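You operate a simulated robot arm through the tools that you are given. There is no shell and no other tool. Be economical: measure what you need, move in short steps, check, and stop when the job is done.

The job below is to be done with a simulated two-armed robot. You get a single attempt, and the scene is never put back.

Task
Lock the red crate in the cage; hang the ON HOLD card outside.
Fine: The crate goes on the upper shelf. Slide the bolt home; the card hangs on the door's peg. Where these are worked on the way, their far stop is far enough and under half their travel is too little: door bolt.

The check looks at the end state, three seconds after you hand in, the way a careful person would. Anything else that was tipped, shoved, dropped, spilled or broken makes it a failure.

Robot
Two 7-joint arms with two-finger parallel grippers on one trunk, on a base that drives. Base frame: it is fixed to the floor where the robot stands at the start and does not move with it; the origin is under the middle of the robot, x ahead of it, y to its left, z up. Readings come in m, degrees, newtons and seconds.
The left shoulder is at the start at [0.05, 0.187, 1.149], the right one opposite. With the tool pointing down near the work surface each hand reaches from about 0.1 to 0.66 m from the robot's upright axis, wherever it stands, measured 20 degrees to its own side. Places, roughly: brake lever [0.2, 0.5, 0.7]; cage door [0.4, -0.3, 0.7]; door bolt [0.4, 0, 1]; peg on the cage door [0.4, -0.3, 1.1]; upper shelf of the red cage [0.7, -0.3, 0.9]. Payload 3.43 kg a hand.
The TCP of each hand is the grasp point between the finger pads, 0.03 m short of the fingertips. In the tool frame z runs along the fingers and y along their closing line. Largest opening 0.094 m; finger width 0.028, thickness 0.01; the body of the gripper, 0.05 by 0.096 m, starts 0.055 m behind the TCP.
Orientation is that of the tool frame in the base frame, as a unit quaternion [w, x, y, z]. With the fingers straight down and closing along the base's y, the tool's x points along the base's -x, its y along +y and its z along -z.

Tools
- The arms move only by the tool drive_tool. It takes "left_motion", "right_motion" or both (then of equal length, played together; a hand with none holds still); each is a list of rows, each an object of numbers (a shift or turn left out is 0, a gripper value left out holds the last): "x", "y", "z": the shift along the base's x, y, z in m; "ax", "ay", "az": the turn, a rotation vector about the base's x, y, z in degrees; "hand": the closure, from 0 (fully open) to 1 (shut). In form: [{"x": .., "y": .., "z": .., "ax": .., "ay": .., "az": .., "hand": ..}, ...]. A call has 1 to 10 rows; each row is the pose to reach, as a shift and turn from the pose commanded when the call began. Each row takes 0.2 s and may step no farther than 0.05 m and 8.6 degrees from the row before; otherwise, or with a gripper value out of range, the whole call is refused. A pose out of reach is approached as far as the arm can. The call stops where the force on the tool passes 90 N (or 10 N more than at its start, if that is more) or the arm is blocked; 0.2 s more then pass. The fingers move at their own pace (about 0.153 m/s each) and stop on an object; they squeeze with about 34 N. The grip force told is the motor's: it shows also when the fingers shut on nothing. Time passes only in rows, and 0.2 s behind the last, so rows that repeat a pose let the fingers close. The reply holds the time, the measured pose of the TCP, the force on the tool along the base axes, the opening and the grip force, in the units named above and with some noise, with the torque about the TCP (base axes, N m) and any sound that the robot's microphone picked up, and new pictures: "pictures" is both (left out), scene, wrist or none (wrist: the cameras of the hands that moved).
- Cameras (640 x 400 px; columns grow to the right, rows downward): "scene" is now at [0.1508, -0.0131, 1.352]; the picture's right is [-0.17, -0.99, 0.00], its down [-0.16, 0.03, -0.99] and it looks along [0.97, -0.17, -0.16] (base axes); focal length 214 px, centre (320, 200). "left" rides on the left gripper at [0.076, -0.014, -0.102] in its tool frame; the picture's right is [0.18, 0.98, 0.00], its down [-0.75, 0.14, -0.64] and it looks along [-0.63, 0.12, 0.77] (tool axes); focal length 243 px, centre (320, 200). "right" rides on the right gripper at [0.076, 0.014, -0.103] in its tool frame; the picture's right is [-0.18, 0.98, 0.00], its down [-0.75, -0.14, -0.64] and it looks along [-0.63, -0.12, 0.77] (tool axes); focal length 243 px, centre (320, 200). There is no depth. A picture from a camera that has moved, and an enlarged one, comes with that camera's place and axes in the base frame and with its lens.
- lift_body(by): slides the trunk up (or, below 0, down) by that many m; the arms and the scene camera ride with it, the base frame stays. It gives what a move gives, with no picture.
- roll_base(legs): drives the robot by 1 to 6 legs, each [ahead, left, turn to the left] in m, m and degrees, along the robot's own axes; the way and the turn of a leg run together, so that a leg with both is an arc; at most 1.5 m and 180 degrees a leg. The arms and the cameras ride along, it lands a little off, and it stops where it bumps. It gives what a move gives, and a new picture of the scene camera.
- aim_head(pan, tilt): turns the head with the scene camera to pan (to the left, within 80 degrees either way) and tilt (down, from -29 to 69), counted from straight ahead of the robot. It gives what a move gives, and a new picture of the scene camera.
- inspect(camera, box): a new picture of the part [left, top, right, bottom] of that camera's present view, enlarged. The clock stands still meanwhile.
- hand_in(): hands the job in; it is judged then, once.

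Work in short steps. Places have to be worked out from the pictures, the camera data and where the tool is seen: move nearer, look again, correct. Check each grasp and each placing, and mend what went wrong. You have 120 turns and 260 pictures in all, those below and enlarged ones among them. Open the grippers and draw the arms clear of the work before you hand the job in, unless the task says otherwise; then end with one line.

The tools are called after ">>>" by a JSON object that holds its "op" and its "data". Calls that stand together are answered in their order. drive_tool: Moves the arms, as the interface text tells. Its arguments: {"type":"object","properties":{"left_motion":{"type":"array","items":{"type":"object","properties":{"x":{"type":"number"},"y":{"type":"number"},"z":{"type":"number"},"ax":{"type":"number"},"ay":{"type":"number"},"az":{"type":"number"},"hand":{"type":"number"}}}},"right_motion":{"type":"array","items":{"type":"object","properties":{"x":{"type":"number"},"y":{"type":"number"},"z":{"type":"number"},"ax":{"type":"number"},"ay":{"type":"number"},"az":{"type":"number"},"hand":{"type":"number"}}}},"pictures":{"type":"string","enum":["both","scene","wrist","none"]}},"required":[]} The other tools are called the same way: lift_body (by) slides the trunk up or down; roll_base (legs) drives the base; aim_head (pan, tilt) turns the head that bears the scene camera; inspect (camera, box) takes an enlarged picture of a part of a camera's view; hand_in () hands the job in.

At the start:

```text
clock: 0.0
left_tool_pos: [0.2771, -0.0354, 1.3704]
left_tool_rot: [0.0, -0.001, 1.0, -0.001]
left_wrist_force: [-0.3, 0.0, -0.3]
left_ft_torque: [0.0, 0.0, -0.02]
left_width: 0.0938
left_grasp_force: 0.1
right_tool_pos: [0.3713, -0.1068, 1.2001]
right_tool_rot: [0.0, 0.139, 0.99, -0.001]
right_wrist_force: [-0.8, -0.2, 0.3]
right_ft_torque: [-0.02, 0.02, 0.0]
right_width: 0.094
right_grasp_force: 0.0
trunk travel left (down, up): [-0.364, 0.067]
robot x, y, heading: [0.0007, 0.0057, -0.1]
head pan, tilt: [-9.8, 9.1]
```

scene: 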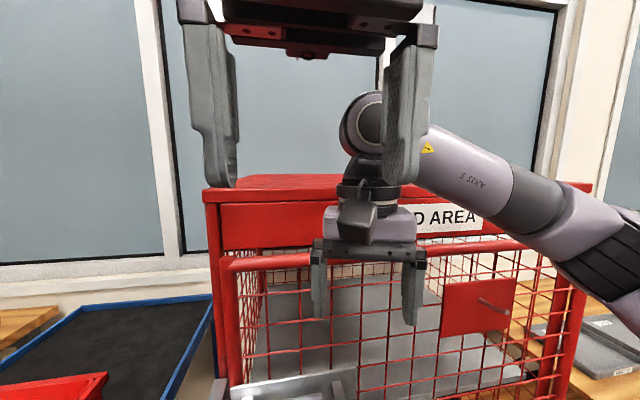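
right: 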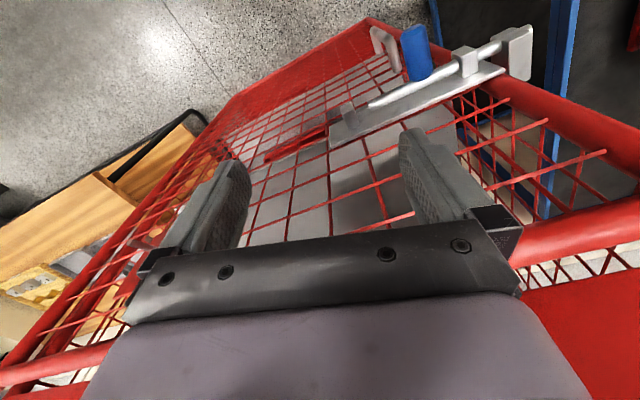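
left: 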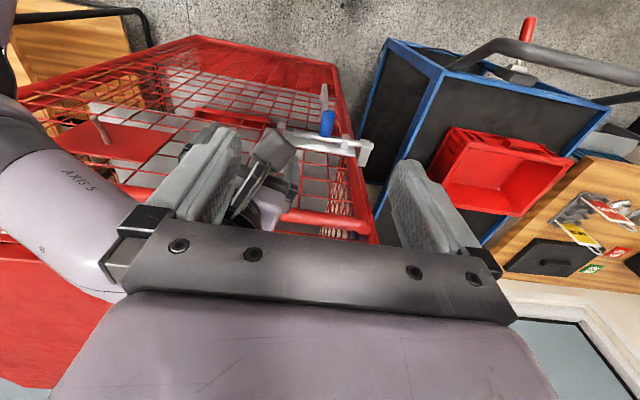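

The scene shows the cage ahead-right, a trolley with a red crate to the left, cards on a bench further left. I look around with the head first.

>>> {"op": "aim_head", "data": {"pan": 30, "tilt": 35}}

>>> {"op": "aim_head", "data": {"pan": 75, "tilt": 35}}

>>> {"op": "aim_head", "data": {"pan": -20, "tilt": 40}}

>>> {"op": "aim_head", "data": {"pan": -70, "tilt": 35}}

```text
clock: 1.1
left_tool_pos: [0.2781, -0.0297, 1.3741]
left_tool_rot: [0.0, -0.004, 1.0, -0.01]
left_wrist_force: [-0.5, 1.0, -0.9]
left_ft_torque: [0.0, 0.01, 0.0]
left_width: 0.0941
left_grasp_force: 0.1
right_tool_pos: [0.3711, -0.107, 1.1997]
right_tool_rot: [0.001, 0.139, 0.99, -0.001]
right_wrist_force: [0.3, 0.0, 0.3]
right_ft_torque: [0.01, 0.03, 0.01]
right_width: 0.0941
right_grasp_force: 0.1
trunk travel left (down, up): [-0.364, 0.067]
robot x, y, heading: [-0.0041, 0.0012, -0.0]
head pan, tilt: [30.0, 35.0]
camera scene: at [0.1463, 0.0251, 1.316], right [0.25, -0.97, 0.0], down [-0.5, -0.13, -0.85], along [0.83, 0.21, -0.52], focal length 214 px, centre (320, 200)
```

scene: 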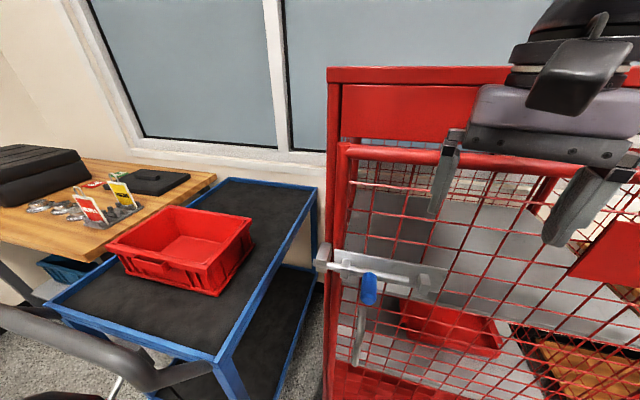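

```text
clock: 2.2
left_tool_pos: [0.2785, -0.0304, 1.3749]
left_tool_rot: [0.0, -0.003, 1.0, -0.009]
left_wrist_force: [-0.3, 0.3, -0.5]
left_ft_torque: [0.01, -0.02, 0.03]
left_width: 0.0941
left_grasp_force: 0.1
right_tool_pos: [0.371, -0.1073, 1.2009]
right_tool_rot: [0.001, 0.139, 0.99, -0.001]
right_wrist_force: [-0.7, 0.3, -0.2]
right_ft_torque: [0.0, 0.01, 0.0]
right_width: 0.094
right_grasp_force: 0.0
trunk travel left (down, up): [-0.364, 0.067]
robot x, y, heading: [-0.0027, 0.0021, 0.1]
head pan, tilt: [75.0, 35.0]
camera scene: at [0.1462, 0.025, 1.3155], right [0.25, -0.97, 0.0], down [-0.51, -0.13, -0.85], along [0.82, 0.21, -0.52], focal length 214 px, centre (320, 200)
```

scene: 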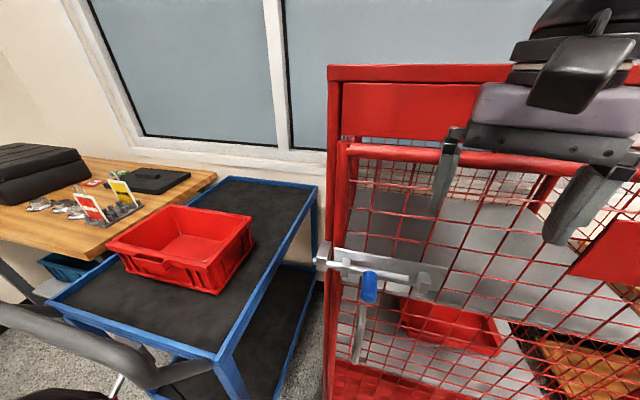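

```text
clock: 3.9
left_tool_pos: [0.2778, -0.0359, 1.3707]
left_tool_rot: [0.0, 0.0, 1.0, -0.001]
left_wrist_force: [0.0, 0.5, -1.0]
left_ft_torque: [0.01, -0.01, 0.05]
left_width: 0.0941
left_grasp_force: 0.2
right_tool_pos: [0.3713, -0.107, 1.199]
right_tool_rot: [0.001, 0.139, 0.99, -0.002]
right_wrist_force: [-0.7, 0.0, 0.8]
right_ft_torque: [-0.05, 0.01, -0.04]
right_width: 0.094
right_grasp_force: 0.0
trunk travel left (down, up): [-0.364, 0.067]
robot x, y, heading: [0.0045, -0.0065, -0.1]
head pan, tilt: [-20.0, 40.0]
camera scene: at [0.1393, -0.0262, 1.3028], right [-0.34, -0.94, 0.0], down [-0.6, 0.22, -0.77], along [0.72, -0.26, -0.64], focal length 214 px, centre (320, 200)
```

scene: 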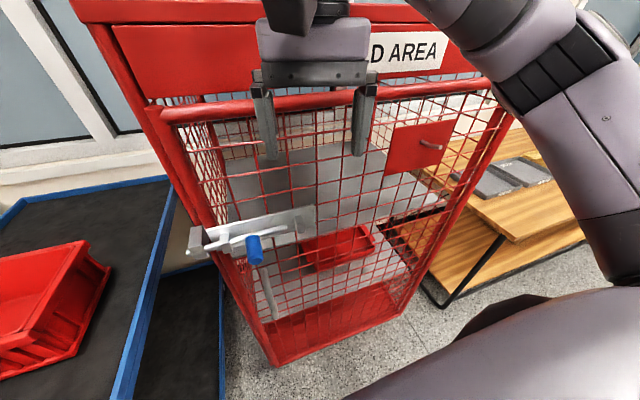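

```text
clock: 5.1
left_tool_pos: [0.2776, -0.0365, 1.3698]
left_tool_rot: [-0.001, -0.002, 1.0, -0.001]
left_wrist_force: [-0.6, -0.4, 0.4]
left_ft_torque: [0.0, 0.0, 0.02]
left_width: 0.0939
left_grasp_force: 0.1
right_tool_pos: [0.3707, -0.107, 1.1998]
right_tool_rot: [0.001, 0.139, 0.99, -0.001]
right_wrist_force: [-0.2, -0.2, 0.3]
right_ft_torque: [0.02, 0.0, 0.01]
right_width: 0.0941
right_grasp_force: 0.0
trunk travel left (down, up): [-0.364, 0.067]
robot x, y, heading: [0.0029, -0.0001, 0.1]
head pan, tilt: [-70.0, 35.0]
camera scene: at [0.0895, -0.08, 1.3104], right [-0.94, -0.34, 0.0], down [-0.2, 0.54, -0.82], along [0.28, -0.77, -0.57], focal length 214 px, centre (320, 200)
```

scene: 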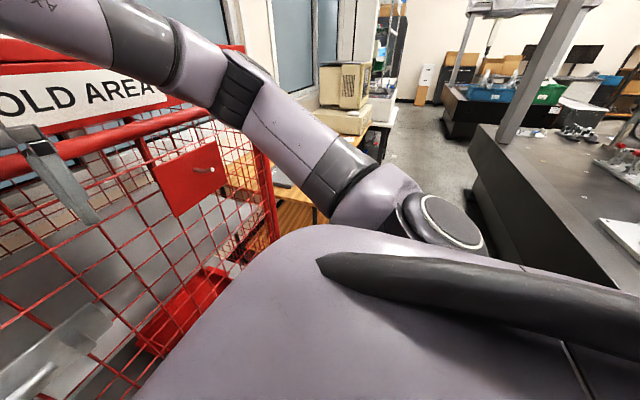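

The head seems blocked at 14° by the left arm (tool got pushed). I move the left arm out to the left, high above the trolley.

>>> {"op": "drive_tool", "data": {"left_motion": [{"y": 0.05}, {"y": 0.1}, {"y": 0.15}, {"y": 0.2}, {"y": 0.25}, {"y": 0.3}, {"y": 0.35}, {"y": 0.35}], "pictures": "wrist"}}

>>> {"op": "aim_head", "data": {"pan": 40, "tilt": 40}}

>>> {"op": "aim_head", "data": {"pan": 75, "tilt": 45}}

```text
clock: 6.9
left_tool_pos: [0.3098, 0.2816, 1.3277]
left_tool_rot: [0.001, -0.002, 1.0, -0.002]
left_wrist_force: [0.6, -0.4, 0.0]
left_ft_torque: [0.01, -0.02, -0.03]
left_width: 0.094
left_grasp_force: 0.1
left hand out of reach, approached as far as the arm can: row 5, 6, 7, 8
right_tool_pos: [0.3713, -0.1082, 1.2004]
right_tool_rot: [0.0, 0.139, 0.99, -0.001]
right_wrist_force: [0.4, -0.4, 0.1]
right_ft_torque: [-0.01, 0.0, -0.03]
right_width: 0.0941
right_grasp_force: 0.1
trunk travel left (down, up): [-0.364, 0.067]
robot x, y, heading: [0.0006, -0.0006, -0.2]
head pan, tilt: [-70.0, 35.0]
camera left: at [0.2337, 0.2678, 1.4302], right [-0.18, 0.98, 0.0], down [0.75, 0.14, 0.64], along [0.63, 0.12, -0.77], focal length 243 px, centre (320, 200)
```

left: 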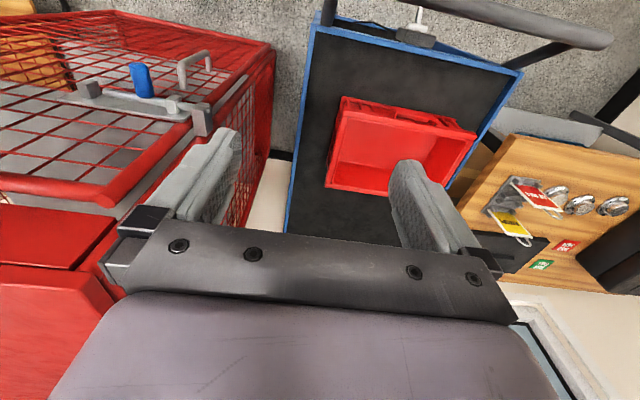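

```text
clock: 8.8
left_tool_pos: [0.31, 0.2806, 1.3272]
left_tool_rot: [0.0, -0.001, 1.0, -0.001]
left_wrist_force: [0.8, 0.3, 0.7]
left_ft_torque: [0.0, -0.01, 0.03]
left_width: 0.0938
left_grasp_force: 0.1
right_tool_pos: [0.3704, -0.1072, 1.1999]
right_tool_rot: [0.001, 0.139, 0.99, -0.001]
right_wrist_force: [-0.1, -0.6, 0.3]
right_ft_torque: [0.01, 0.0, 0.03]
right_width: 0.0939
right_grasp_force: 0.0
trunk travel left (down, up): [-0.364, 0.067]
robot x, y, heading: [-0.0035, 0.0023, 0.2]
head pan, tilt: [40.0, 40.0]
camera scene: at [0.1245, 0.0573, 1.3028], right [0.64, -0.77, 0.0], down [-0.49, -0.41, -0.77], along [0.59, 0.49, -0.64], focal length 214 px, centre (320, 200)
```

scene: 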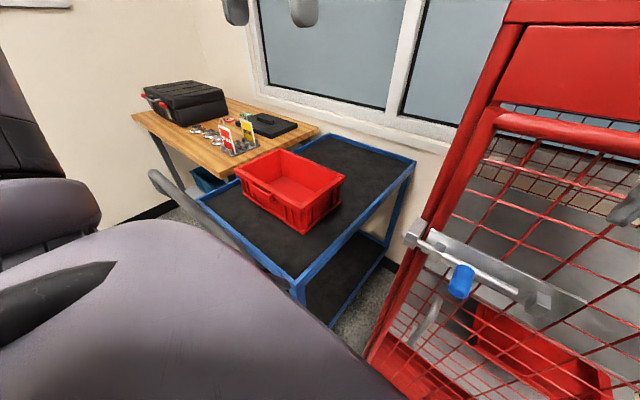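

```text
clock: 9.8
left_tool_pos: [0.31, 0.283, 1.3278]
left_tool_rot: [0.0, -0.001, 1.0, -0.001]
left_wrist_force: [-0.5, -0.7, -0.4]
left_ft_torque: [-0.06, 0.03, 0.03]
left_width: 0.0942
left_grasp_force: 0.1
right_tool_pos: [0.3708, -0.1066, 1.1995]
right_tool_rot: [0.001, 0.139, 0.99, -0.001]
right_wrist_force: [-0.1, 0.6, 0.2]
right_ft_torque: [-0.03, 0.02, 0.0]
right_width: 0.094
right_grasp_force: 0.1
trunk travel left (down, up): [-0.364, 0.067]
robot x, y, heading: [-0.0021, 0.0026, -0.1]
head pan, tilt: [75.0, 45.0]
camera scene: at [0.0804, 0.0812, 1.2956], right [0.97, -0.26, 0.0], down [-0.18, -0.68, -0.71], along [0.18, 0.68, -0.71], focal length 214 px, centre (320, 200)
```

scene: 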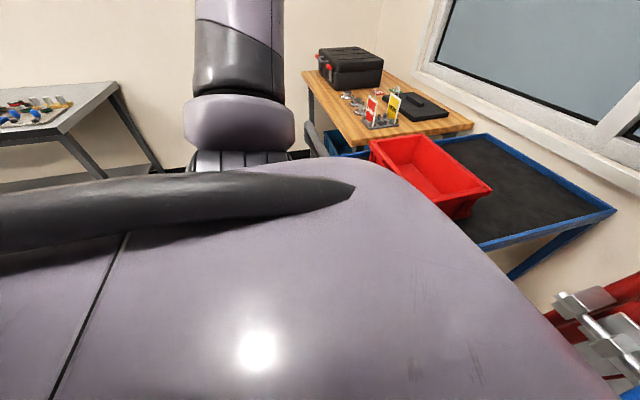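

Two cards (red, yellow) stand in a rack on the bench. I enlarge to read which is ON HOLD, and to see the bolt.

>>> {"op": "inspect", "data": {"camera": "left", "box": [460, 150, 640, 290]}}

>>> {"op": "inspect", "data": {"camera": "left", "box": [60, 30, 280, 170]}}

>>> {"op": "inspect", "data": {"camera": "scene", "box": [320, 70, 460, 150]}}

```text
2.86 times, centred on (550, 220) of left
camera zoom: at [0.2342, 0.2682, 1.4301], right [-0.19, 0.98, 0.0], down [0.75, 0.14, 0.64], along [0.63, 0.12, -0.77], focal length 693 px, centre (-337, 143)
```

zoom: 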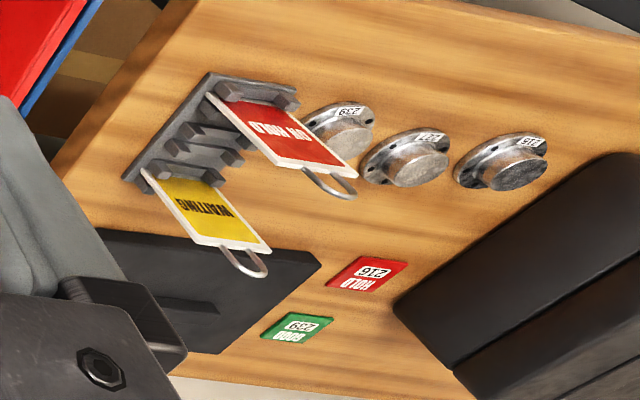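

```text
2.86 times, centred on (170, 100) of left
camera zoom: at [0.2342, 0.2682, 1.4301], right [-0.19, 0.98, 0.0], down [0.75, 0.14, 0.64], along [0.63, 0.12, -0.77], focal length 693 px, centre (749, 486)
```

zoom: 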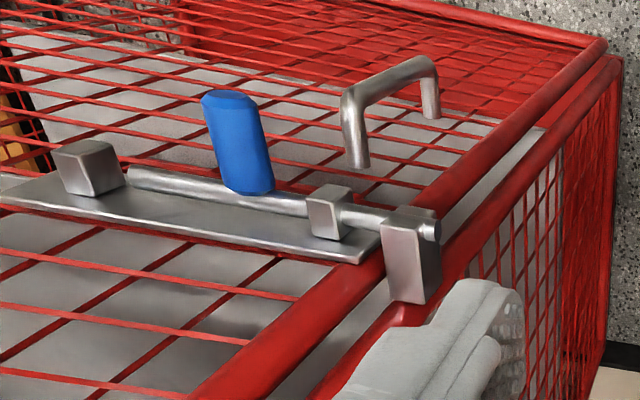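

```text
4.57 times, centred on (390, 110) of scene
camera zoom: at [0.0804, 0.0812, 1.2956], right [0.97, -0.26, 0.0], down [-0.18, -0.68, -0.71], along [0.18, 0.68, -0.71], focal length 980 px, centre (0, 611)
```

zoom: 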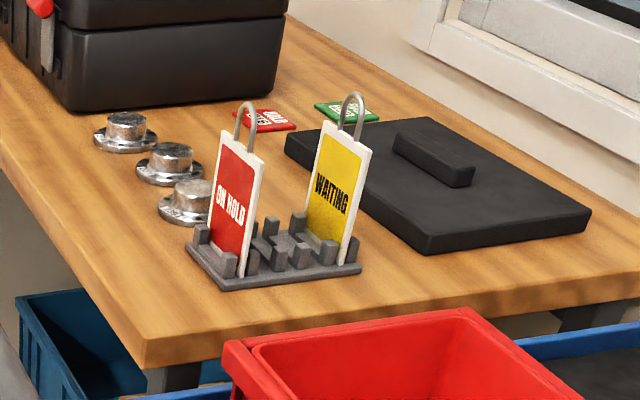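

ON HOLD is the red card, standing in a rack near (0.57, 1.0, 0.87). I triangulate the bolt knob to about base (0.40, 0.02, 1.03), sticking out toward −x to 0.36; the bolt is shot into the keeper at left. First I bring the right hand, closed and straightened, above the knob's left side.

>>> {"op": "drive_tool", "data": {"right_motion": [{"y": 0.04, "x": -0.02, "az": 8, "hand": 1}, {"y": 0.08, "x": -0.02, "az": 16}, {"y": 0.12, "x": -0.02, "az": 16}, {"y": 0.17, "x": -0.02, "az": 16}, {"y": 0.17, "x": -0.02, "az": 16, "z": -0.05}], "pictures": "wrist"}}

>>> {"op": "aim_head", "data": {"pan": 5, "tilt": 35}}

```text
clock: 11.0
left_tool_pos: [0.3111, 0.281, 1.3278]
left_tool_rot: [0.0, 0.0, 1.0, -0.001]
left_wrist_force: [0.4, -0.4, -0.5]
left_ft_torque: [0.03, -0.02, -0.01]
left_width: 0.0942
left_grasp_force: 0.1
right_tool_pos: [0.3526, 0.0612, 1.1514]
right_tool_rot: [0.001, 0.001, 1.0, 0.001]
right_wrist_force: [-0.3, 0.5, -0.6]
right_ft_torque: [0.0, 0.0, 0.03]
right_width: 0.0
right_grasp_force: 33.1
trunk travel left (down, up): [-0.364, 0.067]
robot x, y, heading: [0.0016, 0.0009, 0.1]
head pan, tilt: [75.0, 45.0]
camera right: at [0.2752, 0.0744, 1.2528], right [0.19, 0.98, 0.0], down [0.75, -0.14, 0.64], along [0.63, -0.12, -0.77], focal length 243 px, centre (320, 200)
```

right: 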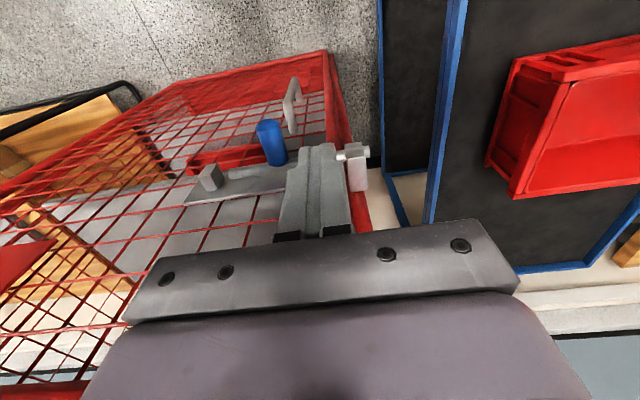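

```text
clock: 12.4
left_tool_pos: [0.3097, 0.282, 1.3288]
left_tool_rot: [0.001, -0.001, 1.0, -0.001]
left_wrist_force: [-0.1, 0.3, -0.1]
left_ft_torque: [-0.02, -0.03, -0.01]
left_width: 0.094
left_grasp_force: 0.0
right_tool_pos: [0.3511, 0.0626, 1.1508]
right_tool_rot: [0.001, 0.001, 1.0, -0.001]
right_wrist_force: [-0.3, -0.8, -0.4]
right_ft_torque: [-0.01, 0.01, 0.03]
right_width: 0.0
right_grasp_force: 33.0
trunk travel left (down, up): [-0.364, 0.067]
robot x, y, heading: [0.0001, 0.0001, 0.1]
head pan, tilt: [5.0, 35.0]
camera scene: at [0.147, 0.0105, 1.3104], right [0.09, -1.0, 0.0], down [-0.57, -0.05, -0.82], along [0.82, 0.07, -0.57], focal length 214 px, centre (320, 200)
```

scene: 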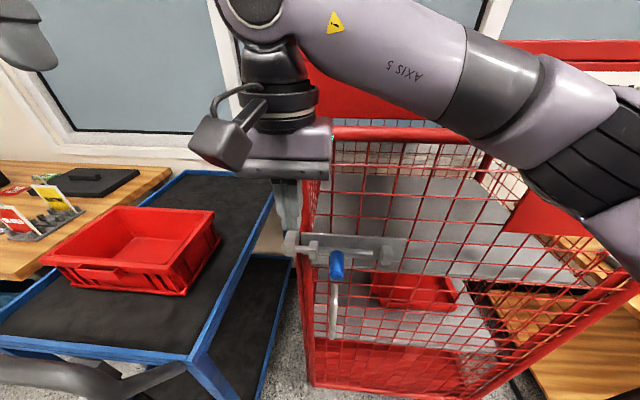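

Knob refined to about (0.36–0.40, 0.01, 1.025). I lower the closed fingers just left of it.

>>> {"op": "drive_tool", "data": {"right_motion": [{"x": 0.01, "y": -0.008, "z": -0.04}, {"x": 0.01, "y": -0.008, "z": -0.08}, {"x": 0.01, "y": -0.008, "z": -0.12}]}}

```text
clock: 13.2
left_tool_pos: [0.3121, 0.2806, 1.3276]
left_tool_rot: [-0.001, -0.002, 1.0, -0.001]
left_wrist_force: [0.4, -0.1, 0.4]
left_ft_torque: [0.02, -0.01, 0.01]
left_width: 0.0939
left_grasp_force: 0.0
right_tool_pos: [0.3599, 0.0544, 1.0306]
right_tool_rot: [0.0, 0.001, 1.0, 0.0]
right_wrist_force: [0.2, -0.1, -0.1]
right_ft_torque: [-0.01, -0.03, -0.01]
right_width: 0.0002
right_grasp_force: 32.8
trunk travel left (down, up): [-0.364, 0.067]
robot x, y, heading: [-0.0016, 0.0035, 0.0]
head pan, tilt: [5.0, 35.0]
camera scene: at [0.1473, 0.0102, 1.3104], right [0.09, -1.0, 0.0], down [-0.57, -0.05, -0.82], along [0.82, 0.07, -0.57], focal length 214 px, centre (320, 200)
camera right: at [0.2826, 0.0668, 1.1325], right [0.18, 0.98, 0.0], down [0.75, -0.14, 0.64], along [0.63, -0.12, -0.77], focal length 243 px, centre (320, 200)
```

scene: 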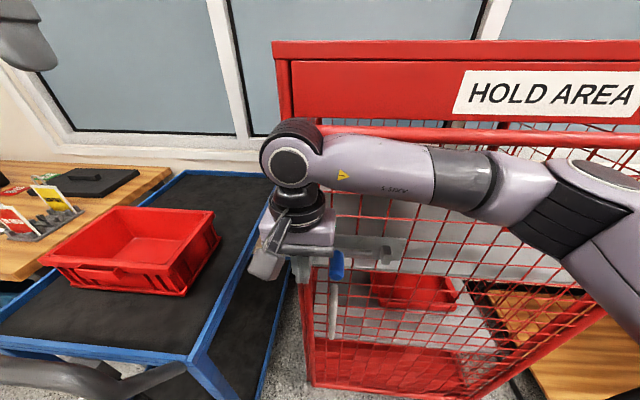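
right: 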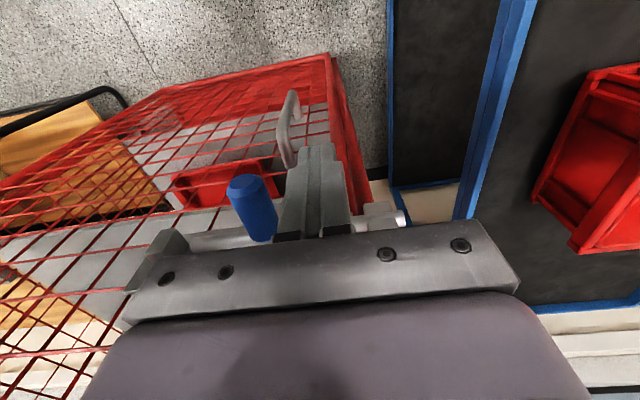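

The fingers sit just left of the knob. I push it toward −y until the stop.

>>> {"op": "drive_tool", "data": {"right_motion": [{"y": -0.02}, {"y": -0.035}, {"y": -0.05}, {"y": -0.065}, {"y": -0.08}, {"y": -0.095}, {"y": -0.11}]}}

```text
clock: 14.8
left_tool_pos: [0.3092, 0.2919, 1.3241]
left_tool_rot: [0.001, -0.001, 1.0, -0.005]
left_wrist_force: [0.1, 0.7, -0.7]
left_ft_torque: [0.0, 0.0, -0.02]
left_width: 0.0941
left_grasp_force: 0.0
right_tool_pos: [0.3581, -0.0312, 1.0304]
right_tool_rot: [0.0, -0.01, 1.0, 0.024]
right_wrist_force: [-10.8, 78.8, -16.1]
right_ft_torque: [2.48, 0.51, 0.58]
right_width: 0.0
right_grasp_force: 32.6
trunk travel left (down, up): [-0.364, 0.067]
robot x, y, heading: [0.0018, 0.0016, -0.2]
head pan, tilt: [5.0, 35.0]
camera scene: at [0.1465, 0.0209, 1.3101], right [0.09, -1.0, 0.01], down [-0.57, -0.06, -0.82], along [0.82, 0.07, -0.57], focal length 214 px, centre (320, 200)
camera right: at [0.281, -0.0247, 1.1334], right [0.17, 0.99, 0.05], down [0.76, -0.16, 0.63], along [0.63, -0.07, -0.77], focal length 243 px, centre (320, 200)
```

scene: 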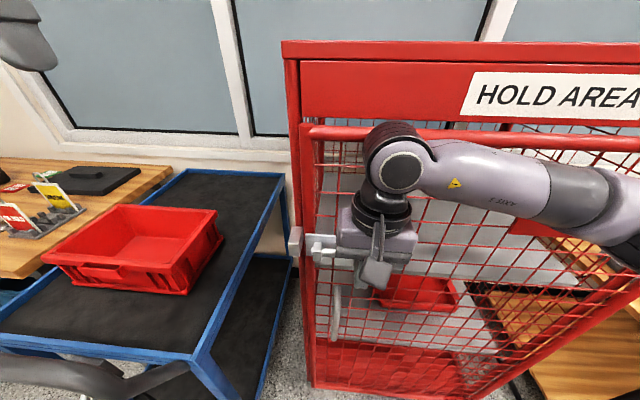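
right: 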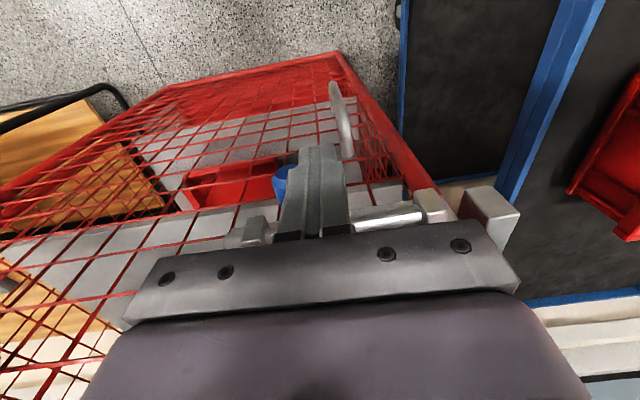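

The knob hit its far stop (79 N, moved ≈6 cm); the bolt end is out of the keeper. I back the hand off, raise it and open it.

>>> {"op": "drive_tool", "data": {"right_motion": [{"y": 0.025}, {"y": 0.05}, {"y": 0.05, "z": 0.05}, {"y": 0.05, "z": 0.1, "hand": 0}, {"y": 0.05, "z": 0.1}], "pictures": "wrist"}}

>>> {"op": "roll_base", "data": {"legs": [[-0.2, 0, 0]]}}

```text
clock: 16.0
left_tool_pos: [0.3104, 0.2808, 1.3278]
left_tool_rot: [0.0, -0.002, 1.0, -0.001]
left_wrist_force: [-0.1, 0.0, -0.1]
left_ft_torque: [0.0, 0.02, 0.0]
left_width: 0.0941
left_grasp_force: 0.0
right_tool_pos: [0.3617, -0.0042, 1.1307]
right_tool_rot: [0.0, 0.0, 1.0, -0.001]
right_wrist_force: [0.5, -0.1, -0.3]
right_ft_torque: [-0.01, 0.0, 0.02]
right_width: 0.0941
right_grasp_force: 0.1
trunk travel left (down, up): [-0.364, 0.067]
robot x, y, heading: [0.0024, -0.0039, 0.1]
head pan, tilt: [5.0, 35.0]
camera right: at [0.2847, 0.0082, 1.2329], right [0.18, 0.98, 0.0], down [0.75, -0.14, 0.64], along [0.63, -0.12, -0.77], focal length 243 px, centre (320, 200)
```

right: 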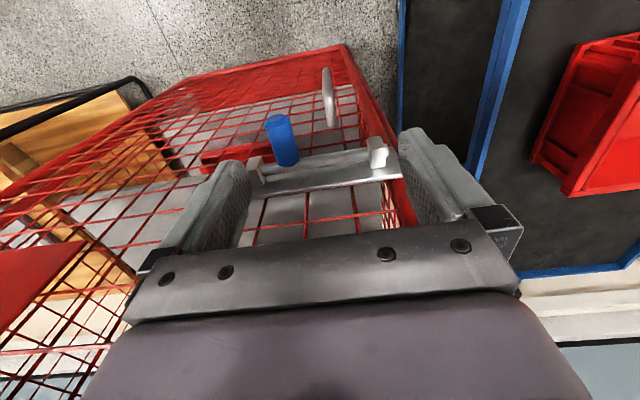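

```text
clock: 17.6
left_tool_pos: [0.1059, 0.2821, 1.3279]
left_tool_rot: [0.001, -0.004, 1.0, -0.001]
left_wrist_force: [0.8, 0.2, -0.7]
left_ft_torque: [-0.01, 0.01, 0.0]
left_width: 0.0939
left_grasp_force: 0.1
right_tool_pos: [0.1585, -0.0028, 1.1302]
right_tool_rot: [0.001, -0.001, 1.0, -0.001]
right_wrist_force: [-0.2, -0.2, -0.2]
right_ft_torque: [-0.02, 0.0, 0.03]
right_width: 0.0936
right_grasp_force: 0.0
trunk travel left (down, up): [-0.364, 0.067]
robot x, y, heading: [-0.2023, -0.0014, 0.5]
head pan, tilt: [5.0, 35.0]
camera scene: at [-0.0569, 0.0106, 1.3105], right [0.09, -1.0, 0.0], down [-0.57, -0.05, -0.82], along [0.82, 0.07, -0.57], focal length 214 px, centre (320, 200)
```

scene: 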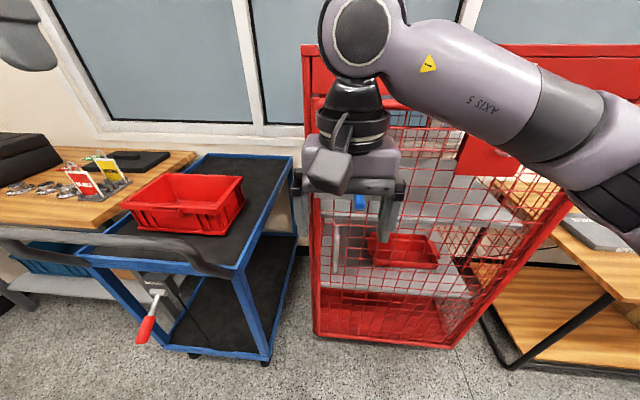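

Backed off 0.2 m. I look at the brake lever for its state (trolley might roll).

>>> {"op": "inspect", "data": {"camera": "scene", "box": [80, 230, 280, 370]}}

>>> {"op": "inspect", "data": {"camera": "scene", "box": [290, 150, 570, 350]}}

```text
2.86 times, centred on (180, 300) of scene
camera zoom: at [-0.0569, 0.0106, 1.3105], right [0.09, -1.0, 0.0], down [-0.57, -0.05, -0.82], along [0.82, 0.07, -0.57], focal length 613 px, centre (720, -86)
```

zoom: 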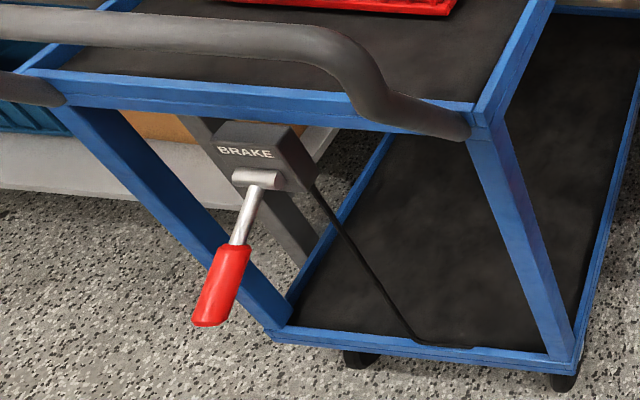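

```text
2.00 times, centred on (430, 250) of scene
camera zoom: at [-0.0569, 0.0106, 1.3105], right [0.09, -1.0, 0.0], down [-0.57, -0.05, -0.82], along [0.82, 0.07, -0.57], focal length 429 px, centre (100, 100)
```

zoom: 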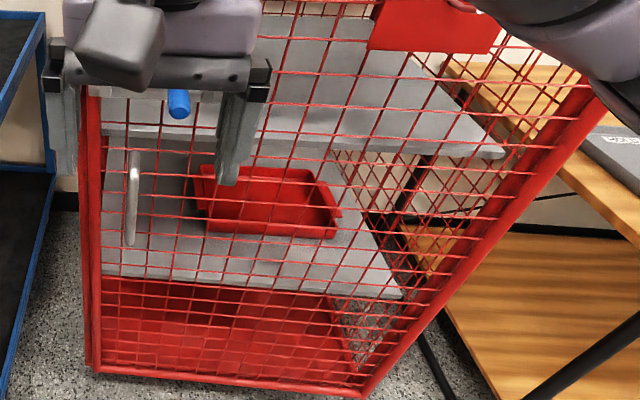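

Brake untouched; I'll just not push the trolley. Now the right hand moves above the withdrawn knob (≈(0.36–0.40, −0.045, 1.025)) to grip it and pull the door.

>>> {"op": "drive_tool", "data": {"right_motion": [{"x": 0.05, "y": -0.02, "hand": 0.4}, {"x": 0.1, "y": -0.042}, {"x": 0.15, "y": -0.042}, {"x": 0.205, "y": -0.042}, {"x": 0.207, "y": -0.042, "z": -0.04}], "pictures": "wrist"}}

```text
refused: row 1 steps farther than a row can; nothing moved
```

The combined step was over 0.05 m; I shorten it.

>>> {"op": "drive_tool", "data": {"right_motion": [{"x": 0.04, "y": -0.02, "hand": 0.4}, {"x": 0.08, "y": -0.042}, {"x": 0.12, "y": -0.042}, {"x": 0.165, "y": -0.042}, {"x": 0.207, "y": -0.042}, {"x": 0.207, "y": -0.042, "z": -0.04}], "pictures": "wrist"}}

```text
clock: 19.0
left_tool_pos: [0.1071, 0.2807, 1.3284]
left_tool_rot: [0.001, -0.003, 1.0, 0.0]
left_wrist_force: [0.2, -0.4, 0.0]
left_ft_torque: [0.04, 0.0, 0.02]
left_width: 0.094
left_grasp_force: 0.1
right_tool_pos: [0.3683, -0.0473, 1.0898]
right_tool_rot: [0.001, -0.001, 1.0, -0.001]
right_wrist_force: [-0.4, 0.6, 0.0]
right_ft_torque: [0.04, 0.03, -0.01]
right_width: 0.0562
right_grasp_force: 0.1
trunk travel left (down, up): [-0.364, 0.067]
robot x, y, heading: [-0.2034, -0.0038, 0.1]
head pan, tilt: [5.0, 35.0]
camera right: at [0.2907, -0.0344, 1.1918], right [0.18, 0.98, 0.0], down [0.75, -0.14, 0.64], along [0.63, -0.12, -0.77], focal length 243 px, centre (320, 200)
```

right: 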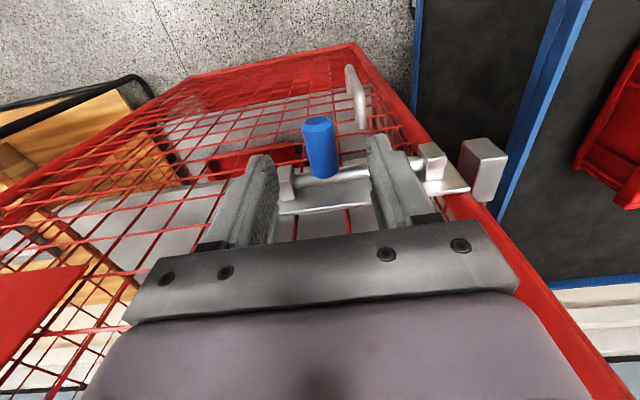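

Knob is centred between the fingers (y≈−0.047). Lower and close.

>>> {"op": "drive_tool", "data": {"right_motion": [{"z": -0.03, "x": -0.003}, {"z": -0.064, "x": -0.003}, {"z": -0.064, "x": -0.003, "hand": 1}, {"z": -0.064, "x": -0.003}, {"z": -0.064, "x": -0.003}], "pictures": "wrist"}}

```text
clock: 20.2
left_tool_pos: [0.1079, 0.2825, 1.3267]
left_tool_rot: [0.0, -0.003, 1.0, -0.001]
left_wrist_force: [-0.2, 0.3, 0.2]
left_ft_torque: [-0.02, 0.0, 0.0]
left_width: 0.0938
left_grasp_force: 0.0
right_tool_pos: [0.363, -0.0449, 1.0257]
right_tool_rot: [0.001, -0.001, 1.0, -0.001]
right_wrist_force: [-1.4, 1.4, -1.3]
right_ft_torque: [0.14, -0.07, -0.45]
right_width: 0.0256
right_grasp_force: 45.7
trunk travel left (down, up): [-0.364, 0.067]
robot x, y, heading: [-0.202, -0.0042, 0.2]
head pan, tilt: [5.0, 35.0]
camera right: at [0.2869, -0.0322, 1.1286], right [0.18, 0.98, 0.0], down [0.75, -0.14, 0.64], along [0.63, -0.12, -0.77], focal length 243 px, centre (320, 200)
```

right: 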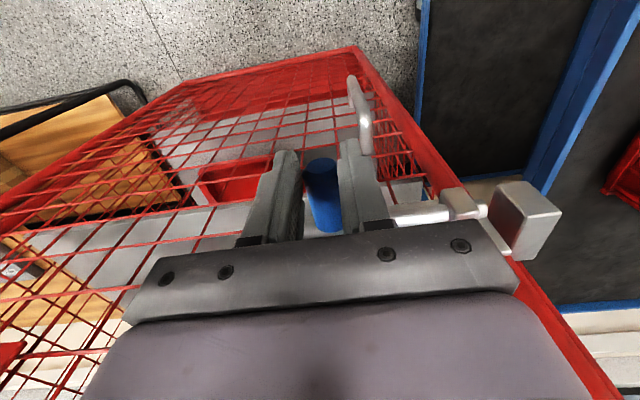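

Gripped (width 0.0256). I check the bolt tip's gap to the keeper before pulling.

>>> {"op": "inspect", "data": {"camera": "right", "box": [380, 160, 580, 280]}}

```text
3.20 times, centred on (480, 220) of right
camera zoom: at [0.2869, -0.0322, 1.1286], right [0.18, 0.98, 0.0], down [0.75, -0.14, 0.64], along [0.63, -0.12, -0.77], focal length 776 px, centre (-192, 136)
```

zoom: 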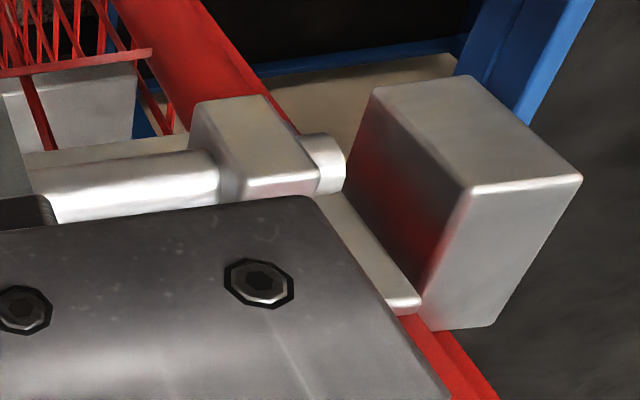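

The bolt is just clear of the keeper. I pull the door toward −x along its arc, turning with it.

>>> {"op": "drive_tool", "data": {"right_motion": [{"x": -0.016, "y": -0.002, "az": 2}, {"x": -0.032, "y": -0.005, "az": 4}, {"x": -0.048, "y": -0.008, "az": 6}, {"x": -0.078, "y": -0.016, "az": 10}]}}

```text
clock: 21.2
left_tool_pos: [0.1062, 0.2813, 1.3276]
left_tool_rot: [0.001, -0.003, 1.0, -0.001]
left_wrist_force: [0.0, 0.5, -0.1]
left_ft_torque: [0.03, 0.01, -0.01]
left_width: 0.094
left_grasp_force: 0.1
right_tool_pos: [0.2826, -0.0614, 1.0266]
right_tool_rot: [0.0, -0.089, 0.996, -0.001]
right_wrist_force: [-1.4, -1.9, -3.1]
right_ft_torque: [-0.05, -0.4, -0.68]
right_width: 0.026
right_grasp_force: 45.2
trunk travel left (down, up): [-0.364, 0.067]
robot x, y, heading: [-0.2027, -0.0019, 0.5]
head pan, tilt: [5.0, 35.0]
camera scene: at [-0.0566, 0.0099, 1.3103], right [0.09, -1.0, 0.0], down [-0.57, -0.05, -0.82], along [0.82, 0.08, -0.57], focal length 214 px, centre (320, 200)
camera right: at [0.2042, -0.0623, 1.1287], right [0.01, 1.0, 0.0], down [0.77, 0.0, 0.64], along [0.64, 0.0, -0.77], focal length 243 px, centre (320, 200)
```

scene: 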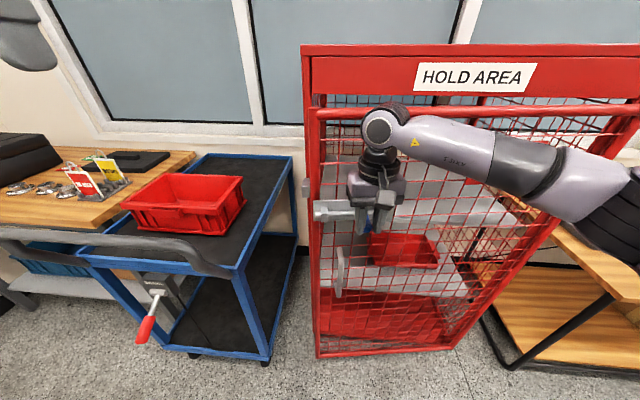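
right: 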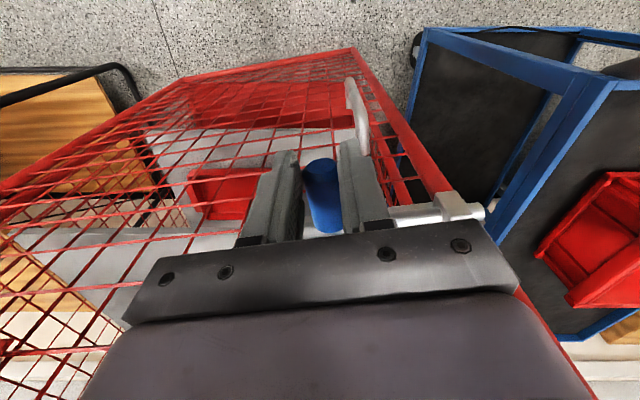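

The door opens freely and the bolt stays in the grip. I continue along the arc to about 46°.

>>> {"op": "drive_tool", "data": {"right_motion": [{"x": -0.045, "y": -0.018, "az": 6}, {"x": -0.088, "y": -0.04, "az": 12}, {"x": -0.128, "y": -0.066, "az": 18}, {"x": -0.165, "y": -0.097, "az": 24}, {"x": -0.199, "y": -0.131, "az": 30}, {"x": -0.229, "y": -0.1685, "az": 36}]}}

```text
clock: 22.6
left_tool_pos: [0.1077, 0.2808, 1.3279]
left_tool_rot: [-0.001, -0.002, 1.0, -0.001]
left_wrist_force: [0.4, -0.3, -1.1]
left_ft_torque: [0.04, 0.03, 0.02]
left_width: 0.0942
left_grasp_force: 0.1
right_tool_pos: [0.0569, -0.2341, 1.0251]
right_tool_rot: [-0.001, -0.393, 0.92, -0.001]
right_wrist_force: [-1.3, -0.9, -0.3]
right_ft_torque: [-0.01, 0.01, 0.01]
right_width: 0.0
right_grasp_force: 33.4
trunk travel left (down, up): [-0.364, 0.067]
robot x, y, heading: [-0.2056, -0.0017, 0.1]
head pan, tilt: [5.0, 35.0]
camera scene: at [-0.0553, 0.0091, 1.3104], right [0.09, -1.0, 0.0], down [-0.57, -0.05, -0.82], along [0.82, 0.07, -0.57], focal length 214 px, centre (320, 200)
camera right: at [-0.007, -0.2796, 1.1285], right [-0.58, 0.81, 0.0], down [0.62, 0.45, 0.64], along [0.52, 0.37, -0.77], focal length 243 px, centre (320, 200)
```

scene: 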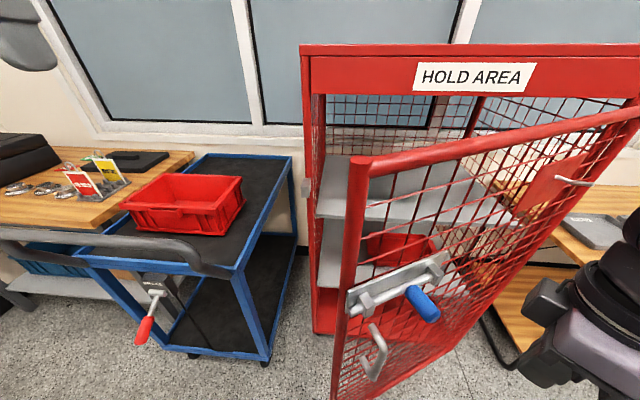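
right: 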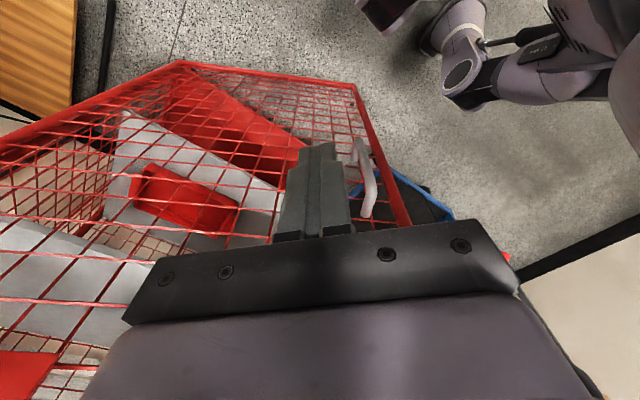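

The grip slipped near the end, but the door stands open about 28° (hinge ≈(0.43, −0.53)). I raise the right hand clear of the door, lift the trunk a little, and back the base off.

>>> {"op": "drive_tool", "data": {"right_motion": [{"x": -0.03, "y": -0.02}, {"x": -0.03, "y": -0.02, "z": 0.05}, {"x": -0.03, "y": -0.02, "z": 0.1}, {"x": -0.03, "y": -0.02, "z": 0.15}, {"x": -0.03, "y": -0.02, "z": 0.2}, {"x": -0.03, "y": -0.02, "z": 0.25}, {"x": -0.03, "y": -0.02, "z": 0.28}], "pictures": "none"}}

>>> {"op": "lift_body", "data": {"by": 0.06}}

>>> {"op": "roll_base", "data": {"legs": [[-0.15, 0, 0]]}}

```text
clock: 24.2
left_tool_pos: [0.1065, 0.2827, 1.3271]
left_tool_rot: [0.0, -0.003, 1.0, -0.001]
left_wrist_force: [0.5, -0.8, -0.1]
left_ft_torque: [0.01, 0.02, -0.03]
left_width: 0.094
left_grasp_force: 0.0
right_tool_pos: [0.0278, -0.2491, 1.3034]
right_tool_rot: [0.0, -0.394, 0.919, 0.0]
right_wrist_force: [-0.6, 0.1, -0.6]
right_ft_torque: [0.03, -0.01, 0.0]
right_width: 0.0
right_grasp_force: 33.3
right hand out of reach, approached as far as the arm can: row 1, 2
trunk travel left (down, up): [-0.364, 0.067]
robot x, y, heading: [-0.2031, -0.0011, 0.4]
head pan, tilt: [5.0, 35.0]
```

```text
clock: 25.2
left_tool_pos: [0.1066, 0.2822, 1.3876]
left_tool_rot: [0.0, -0.002, 1.0, -0.001]
left_wrist_force: [-0.3, -0.3, -0.6]
left_ft_torque: [-0.01, 0.01, 0.0]
left_width: 0.0939
left_grasp_force: 0.1
right_tool_pos: [0.0282, -0.247, 1.3615]
right_tool_rot: [0.001, -0.392, 0.92, 0.0]
right_wrist_force: [-0.3, -0.3, -0.2]
right_ft_torque: [-0.02, -0.01, 0.01]
right_width: 0.0
right_grasp_force: 33.5
trunk travel left (down, up): [-0.424, 0.007]
robot x, y, heading: [-0.1987, 0.0037, -0.2]
head pan, tilt: [5.0, 35.0]
```

```text
clock: 26.5
left_tool_pos: [-0.0397, 0.2835, 1.388]
left_tool_rot: [0.001, -0.005, 1.0, -0.001]
left_wrist_force: [-0.6, 0.3, 0.2]
left_ft_torque: [0.0, -0.01, -0.03]
left_width: 0.0939
left_grasp_force: 0.2
right_tool_pos: [-0.1173, -0.2478, 1.3626]
right_tool_rot: [0.001, -0.394, 0.919, -0.001]
right_wrist_force: [0.0, -0.9, -0.4]
right_ft_torque: [-0.04, -0.03, -0.01]
right_width: 0.0001
right_grasp_force: 32.7
trunk travel left (down, up): [-0.424, 0.007]
robot x, y, heading: [-0.3468, -0.0012, 0.2]
head pan, tilt: [5.0, 35.0]
camera scene: at [-0.2026, 0.0101, 1.3705], right [0.09, -1.0, 0.0], down [-0.57, -0.05, -0.82], along [0.82, 0.08, -0.57], focal length 214 px, centre (320, 200)
```

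scene: 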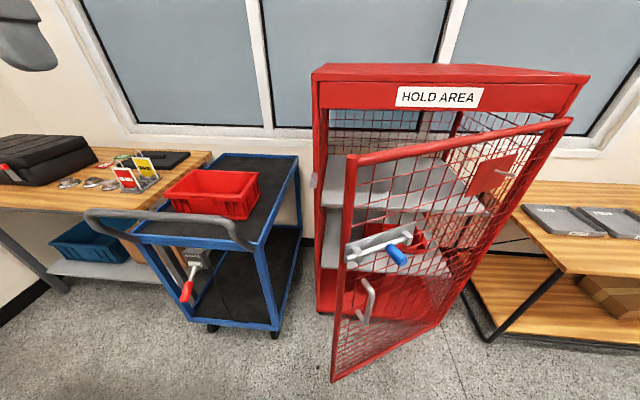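

Clear view now: door free edge at (0.14, −0.02), hinge ≈(0.43, −0.57). I take the right hand over the door top to its inner side.

>>> {"op": "drive_tool", "data": {"right_motion": [{"x": 0.043, "y": 0.018}, {"x": 0.086, "y": 0.036}, {"x": 0.129, "y": 0.054}, {"x": 0.172, "y": 0.072}, {"x": 0.215, "y": 0.09}, {"x": 0.258, "y": 0.108}, {"x": 0.301, "y": 0.126}, {"x": 0.344, "y": 0.144}, {"x": 0.387, "y": 0.162}]}}

```text
clock: 28.5
left_tool_pos: [-0.0395, 0.2845, 1.3872]
left_tool_rot: [0.0, -0.005, 1.0, -0.002]
left_wrist_force: [-0.5, 0.2, 0.0]
left_ft_torque: [-0.05, 0.02, 0.01]
left_width: 0.094
left_grasp_force: 0.2
right_tool_pos: [0.1319, -0.0625, 1.2941]
right_tool_rot: [0.002, -0.392, 0.92, -0.001]
right_wrist_force: [-0.8, 0.7, 0.8]
right_ft_torque: [-0.02, -0.02, 0.01]
right_width: 0.0
right_grasp_force: 32.9
right hand out of reach, approached as far as the arm can: row 4, 5, 6, 7, 8, 9
trunk travel left (down, up): [-0.424, 0.007]
robot x, y, heading: [-0.3474, -0.0008, 0.5]
head pan, tilt: [5.0, 35.0]
camera scene: at [-0.2011, 0.012, 1.3703], right [0.09, -1.0, 0.0], down [-0.57, -0.06, -0.82], along [0.82, 0.08, -0.57], focal length 214 px, centre (320, 200)
camera right: at [0.0678, -0.1102, 1.3965], right [-0.58, 0.81, 0.0], down [0.62, 0.45, 0.64], along [0.53, 0.37, -0.76], focal length 243 px, centre (320, 200)
```

scene: 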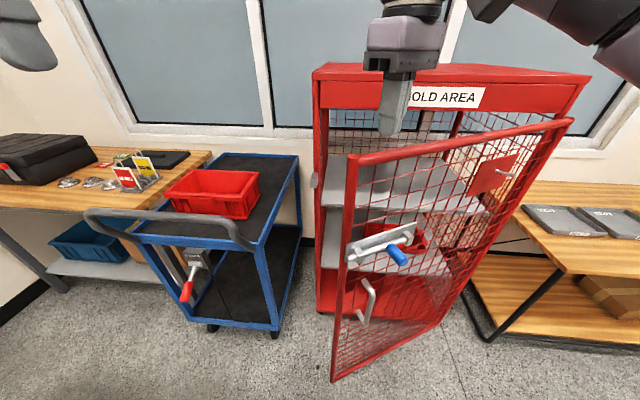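
right: 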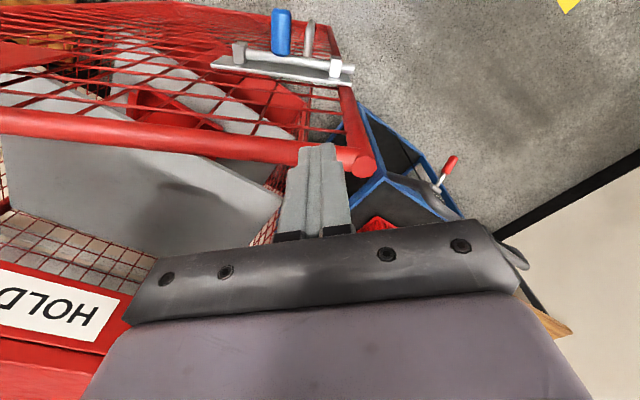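

High reach is limited; the tip is just above the top rail (tip z≈1.26). I roll ahead 0.13 to carry it past the rail.

>>> {"op": "roll_base", "data": {"legs": [[0.13, 0, 0]]}}

>>> {"op": "inspect", "data": {"camera": "right", "box": [0, 0, 640, 400]}}

```text
clock: 29.8
left_tool_pos: [0.0904, 0.2849, 1.3868]
left_tool_rot: [0.0, -0.004, 1.0, -0.001]
left_wrist_force: [-0.2, -0.1, -0.6]
left_ft_torque: [-0.01, 0.02, -0.02]
left_width: 0.0942
left_grasp_force: 0.0
right_tool_pos: [0.2606, -0.0658, 1.2948]
right_tool_rot: [0.002, -0.393, 0.92, 0.0]
right_wrist_force: [0.5, 0.8, 0.0]
right_ft_torque: [-0.01, 0.05, 0.02]
right_width: 0.0002
right_grasp_force: 32.5
trunk travel left (down, up): [-0.424, 0.007]
robot x, y, heading: [-0.2204, -0.0007, 0.5]
head pan, tilt: [5.0, 35.0]
camera scene: at [-0.071, 0.011, 1.3702], right [0.09, -1.0, 0.0], down [-0.57, -0.05, -0.82], along [0.82, 0.08, -0.57], focal length 214 px, centre (320, 200)
```

scene: 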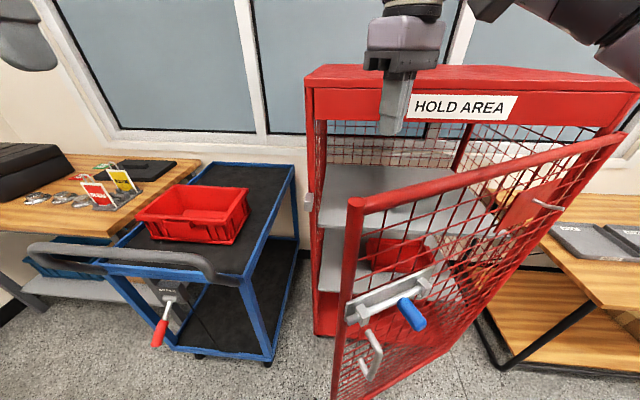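

```text
1.00 times, centred on (320, 200) of right
camera zoom: at [0.1977, -0.1118, 1.3966], right [-0.58, 0.81, 0.0], down [0.62, 0.44, 0.65], along [0.53, 0.37, -0.76], focal length 243 px, centre (320, 200)
```

zoom: 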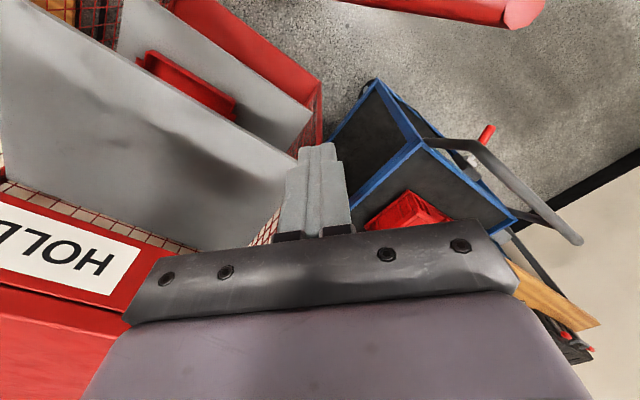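

Past the rail. I lower so the fingertips are behind the top rail and begin pushing outward.

>>> {"op": "drive_tool", "data": {"right_motion": [{"z": -0.05}, {"z": -0.1}, {"z": -0.1, "x": -0.04, "y": -0.02}, {"z": -0.1, "x": -0.08, "y": -0.045}, {"z": -0.1, "x": -0.12, "y": -0.07}]}}

```text
clock: 30.9
left_tool_pos: [0.0879, 0.2858, 1.3869]
left_tool_rot: [0.002, -0.005, 1.0, -0.001]
left_wrist_force: [-1.0, -1.3, 0.9]
left_ft_torque: [0.09, -0.06, -0.03]
left_width: 0.0941
left_grasp_force: 0.0
right_tool_pos: [0.1958, -0.1011, 1.1941]
right_tool_rot: [0.028, -0.375, 0.927, 0.013]
right_wrist_force: [42.1, 30.7, -9.0]
right_ft_torque: [-0.95, 1.09, -0.62]
right_width: 0.0004
right_grasp_force: 33.3
trunk travel left (down, up): [-0.424, 0.007]
robot x, y, heading: [-0.2185, 0.0008, 0.5]
head pan, tilt: [5.0, 35.0]
stopped in row 5 (right hand): the force on the tool passed its limit (the readings are from after the stop); the commanded pose is now the measured one
camera scene: at [-0.0698, 0.0146, 1.3697], right [0.1, -1.0, 0.0], down [-0.57, -0.06, -0.82], along [0.81, 0.08, -0.58], focal length 214 px, centre (320, 200)
camera right: at [0.1271, -0.1488, 1.2918], right [-0.55, 0.83, 0.01], down [0.61, 0.39, 0.69], along [0.57, 0.39, -0.73], focal length 243 px, centre (320, 200)
```

scene: 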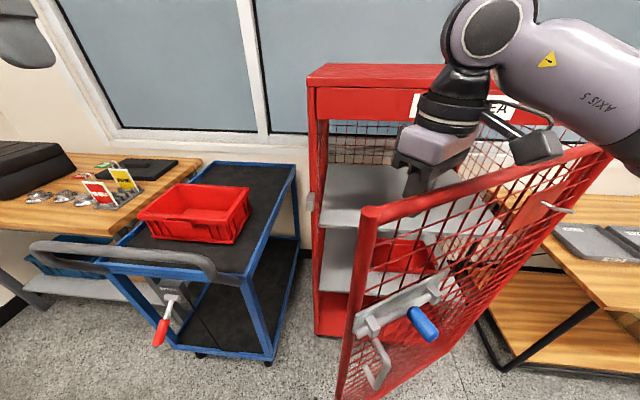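
right: 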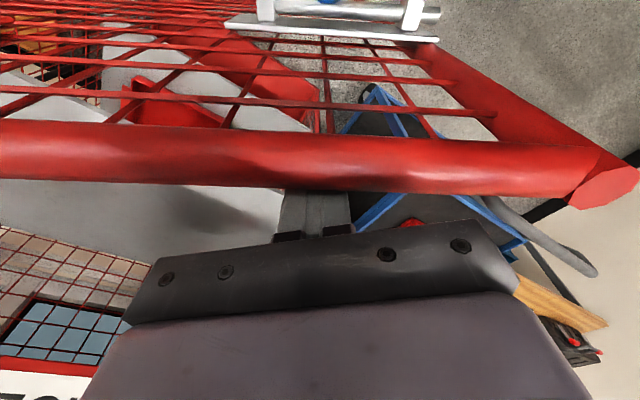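

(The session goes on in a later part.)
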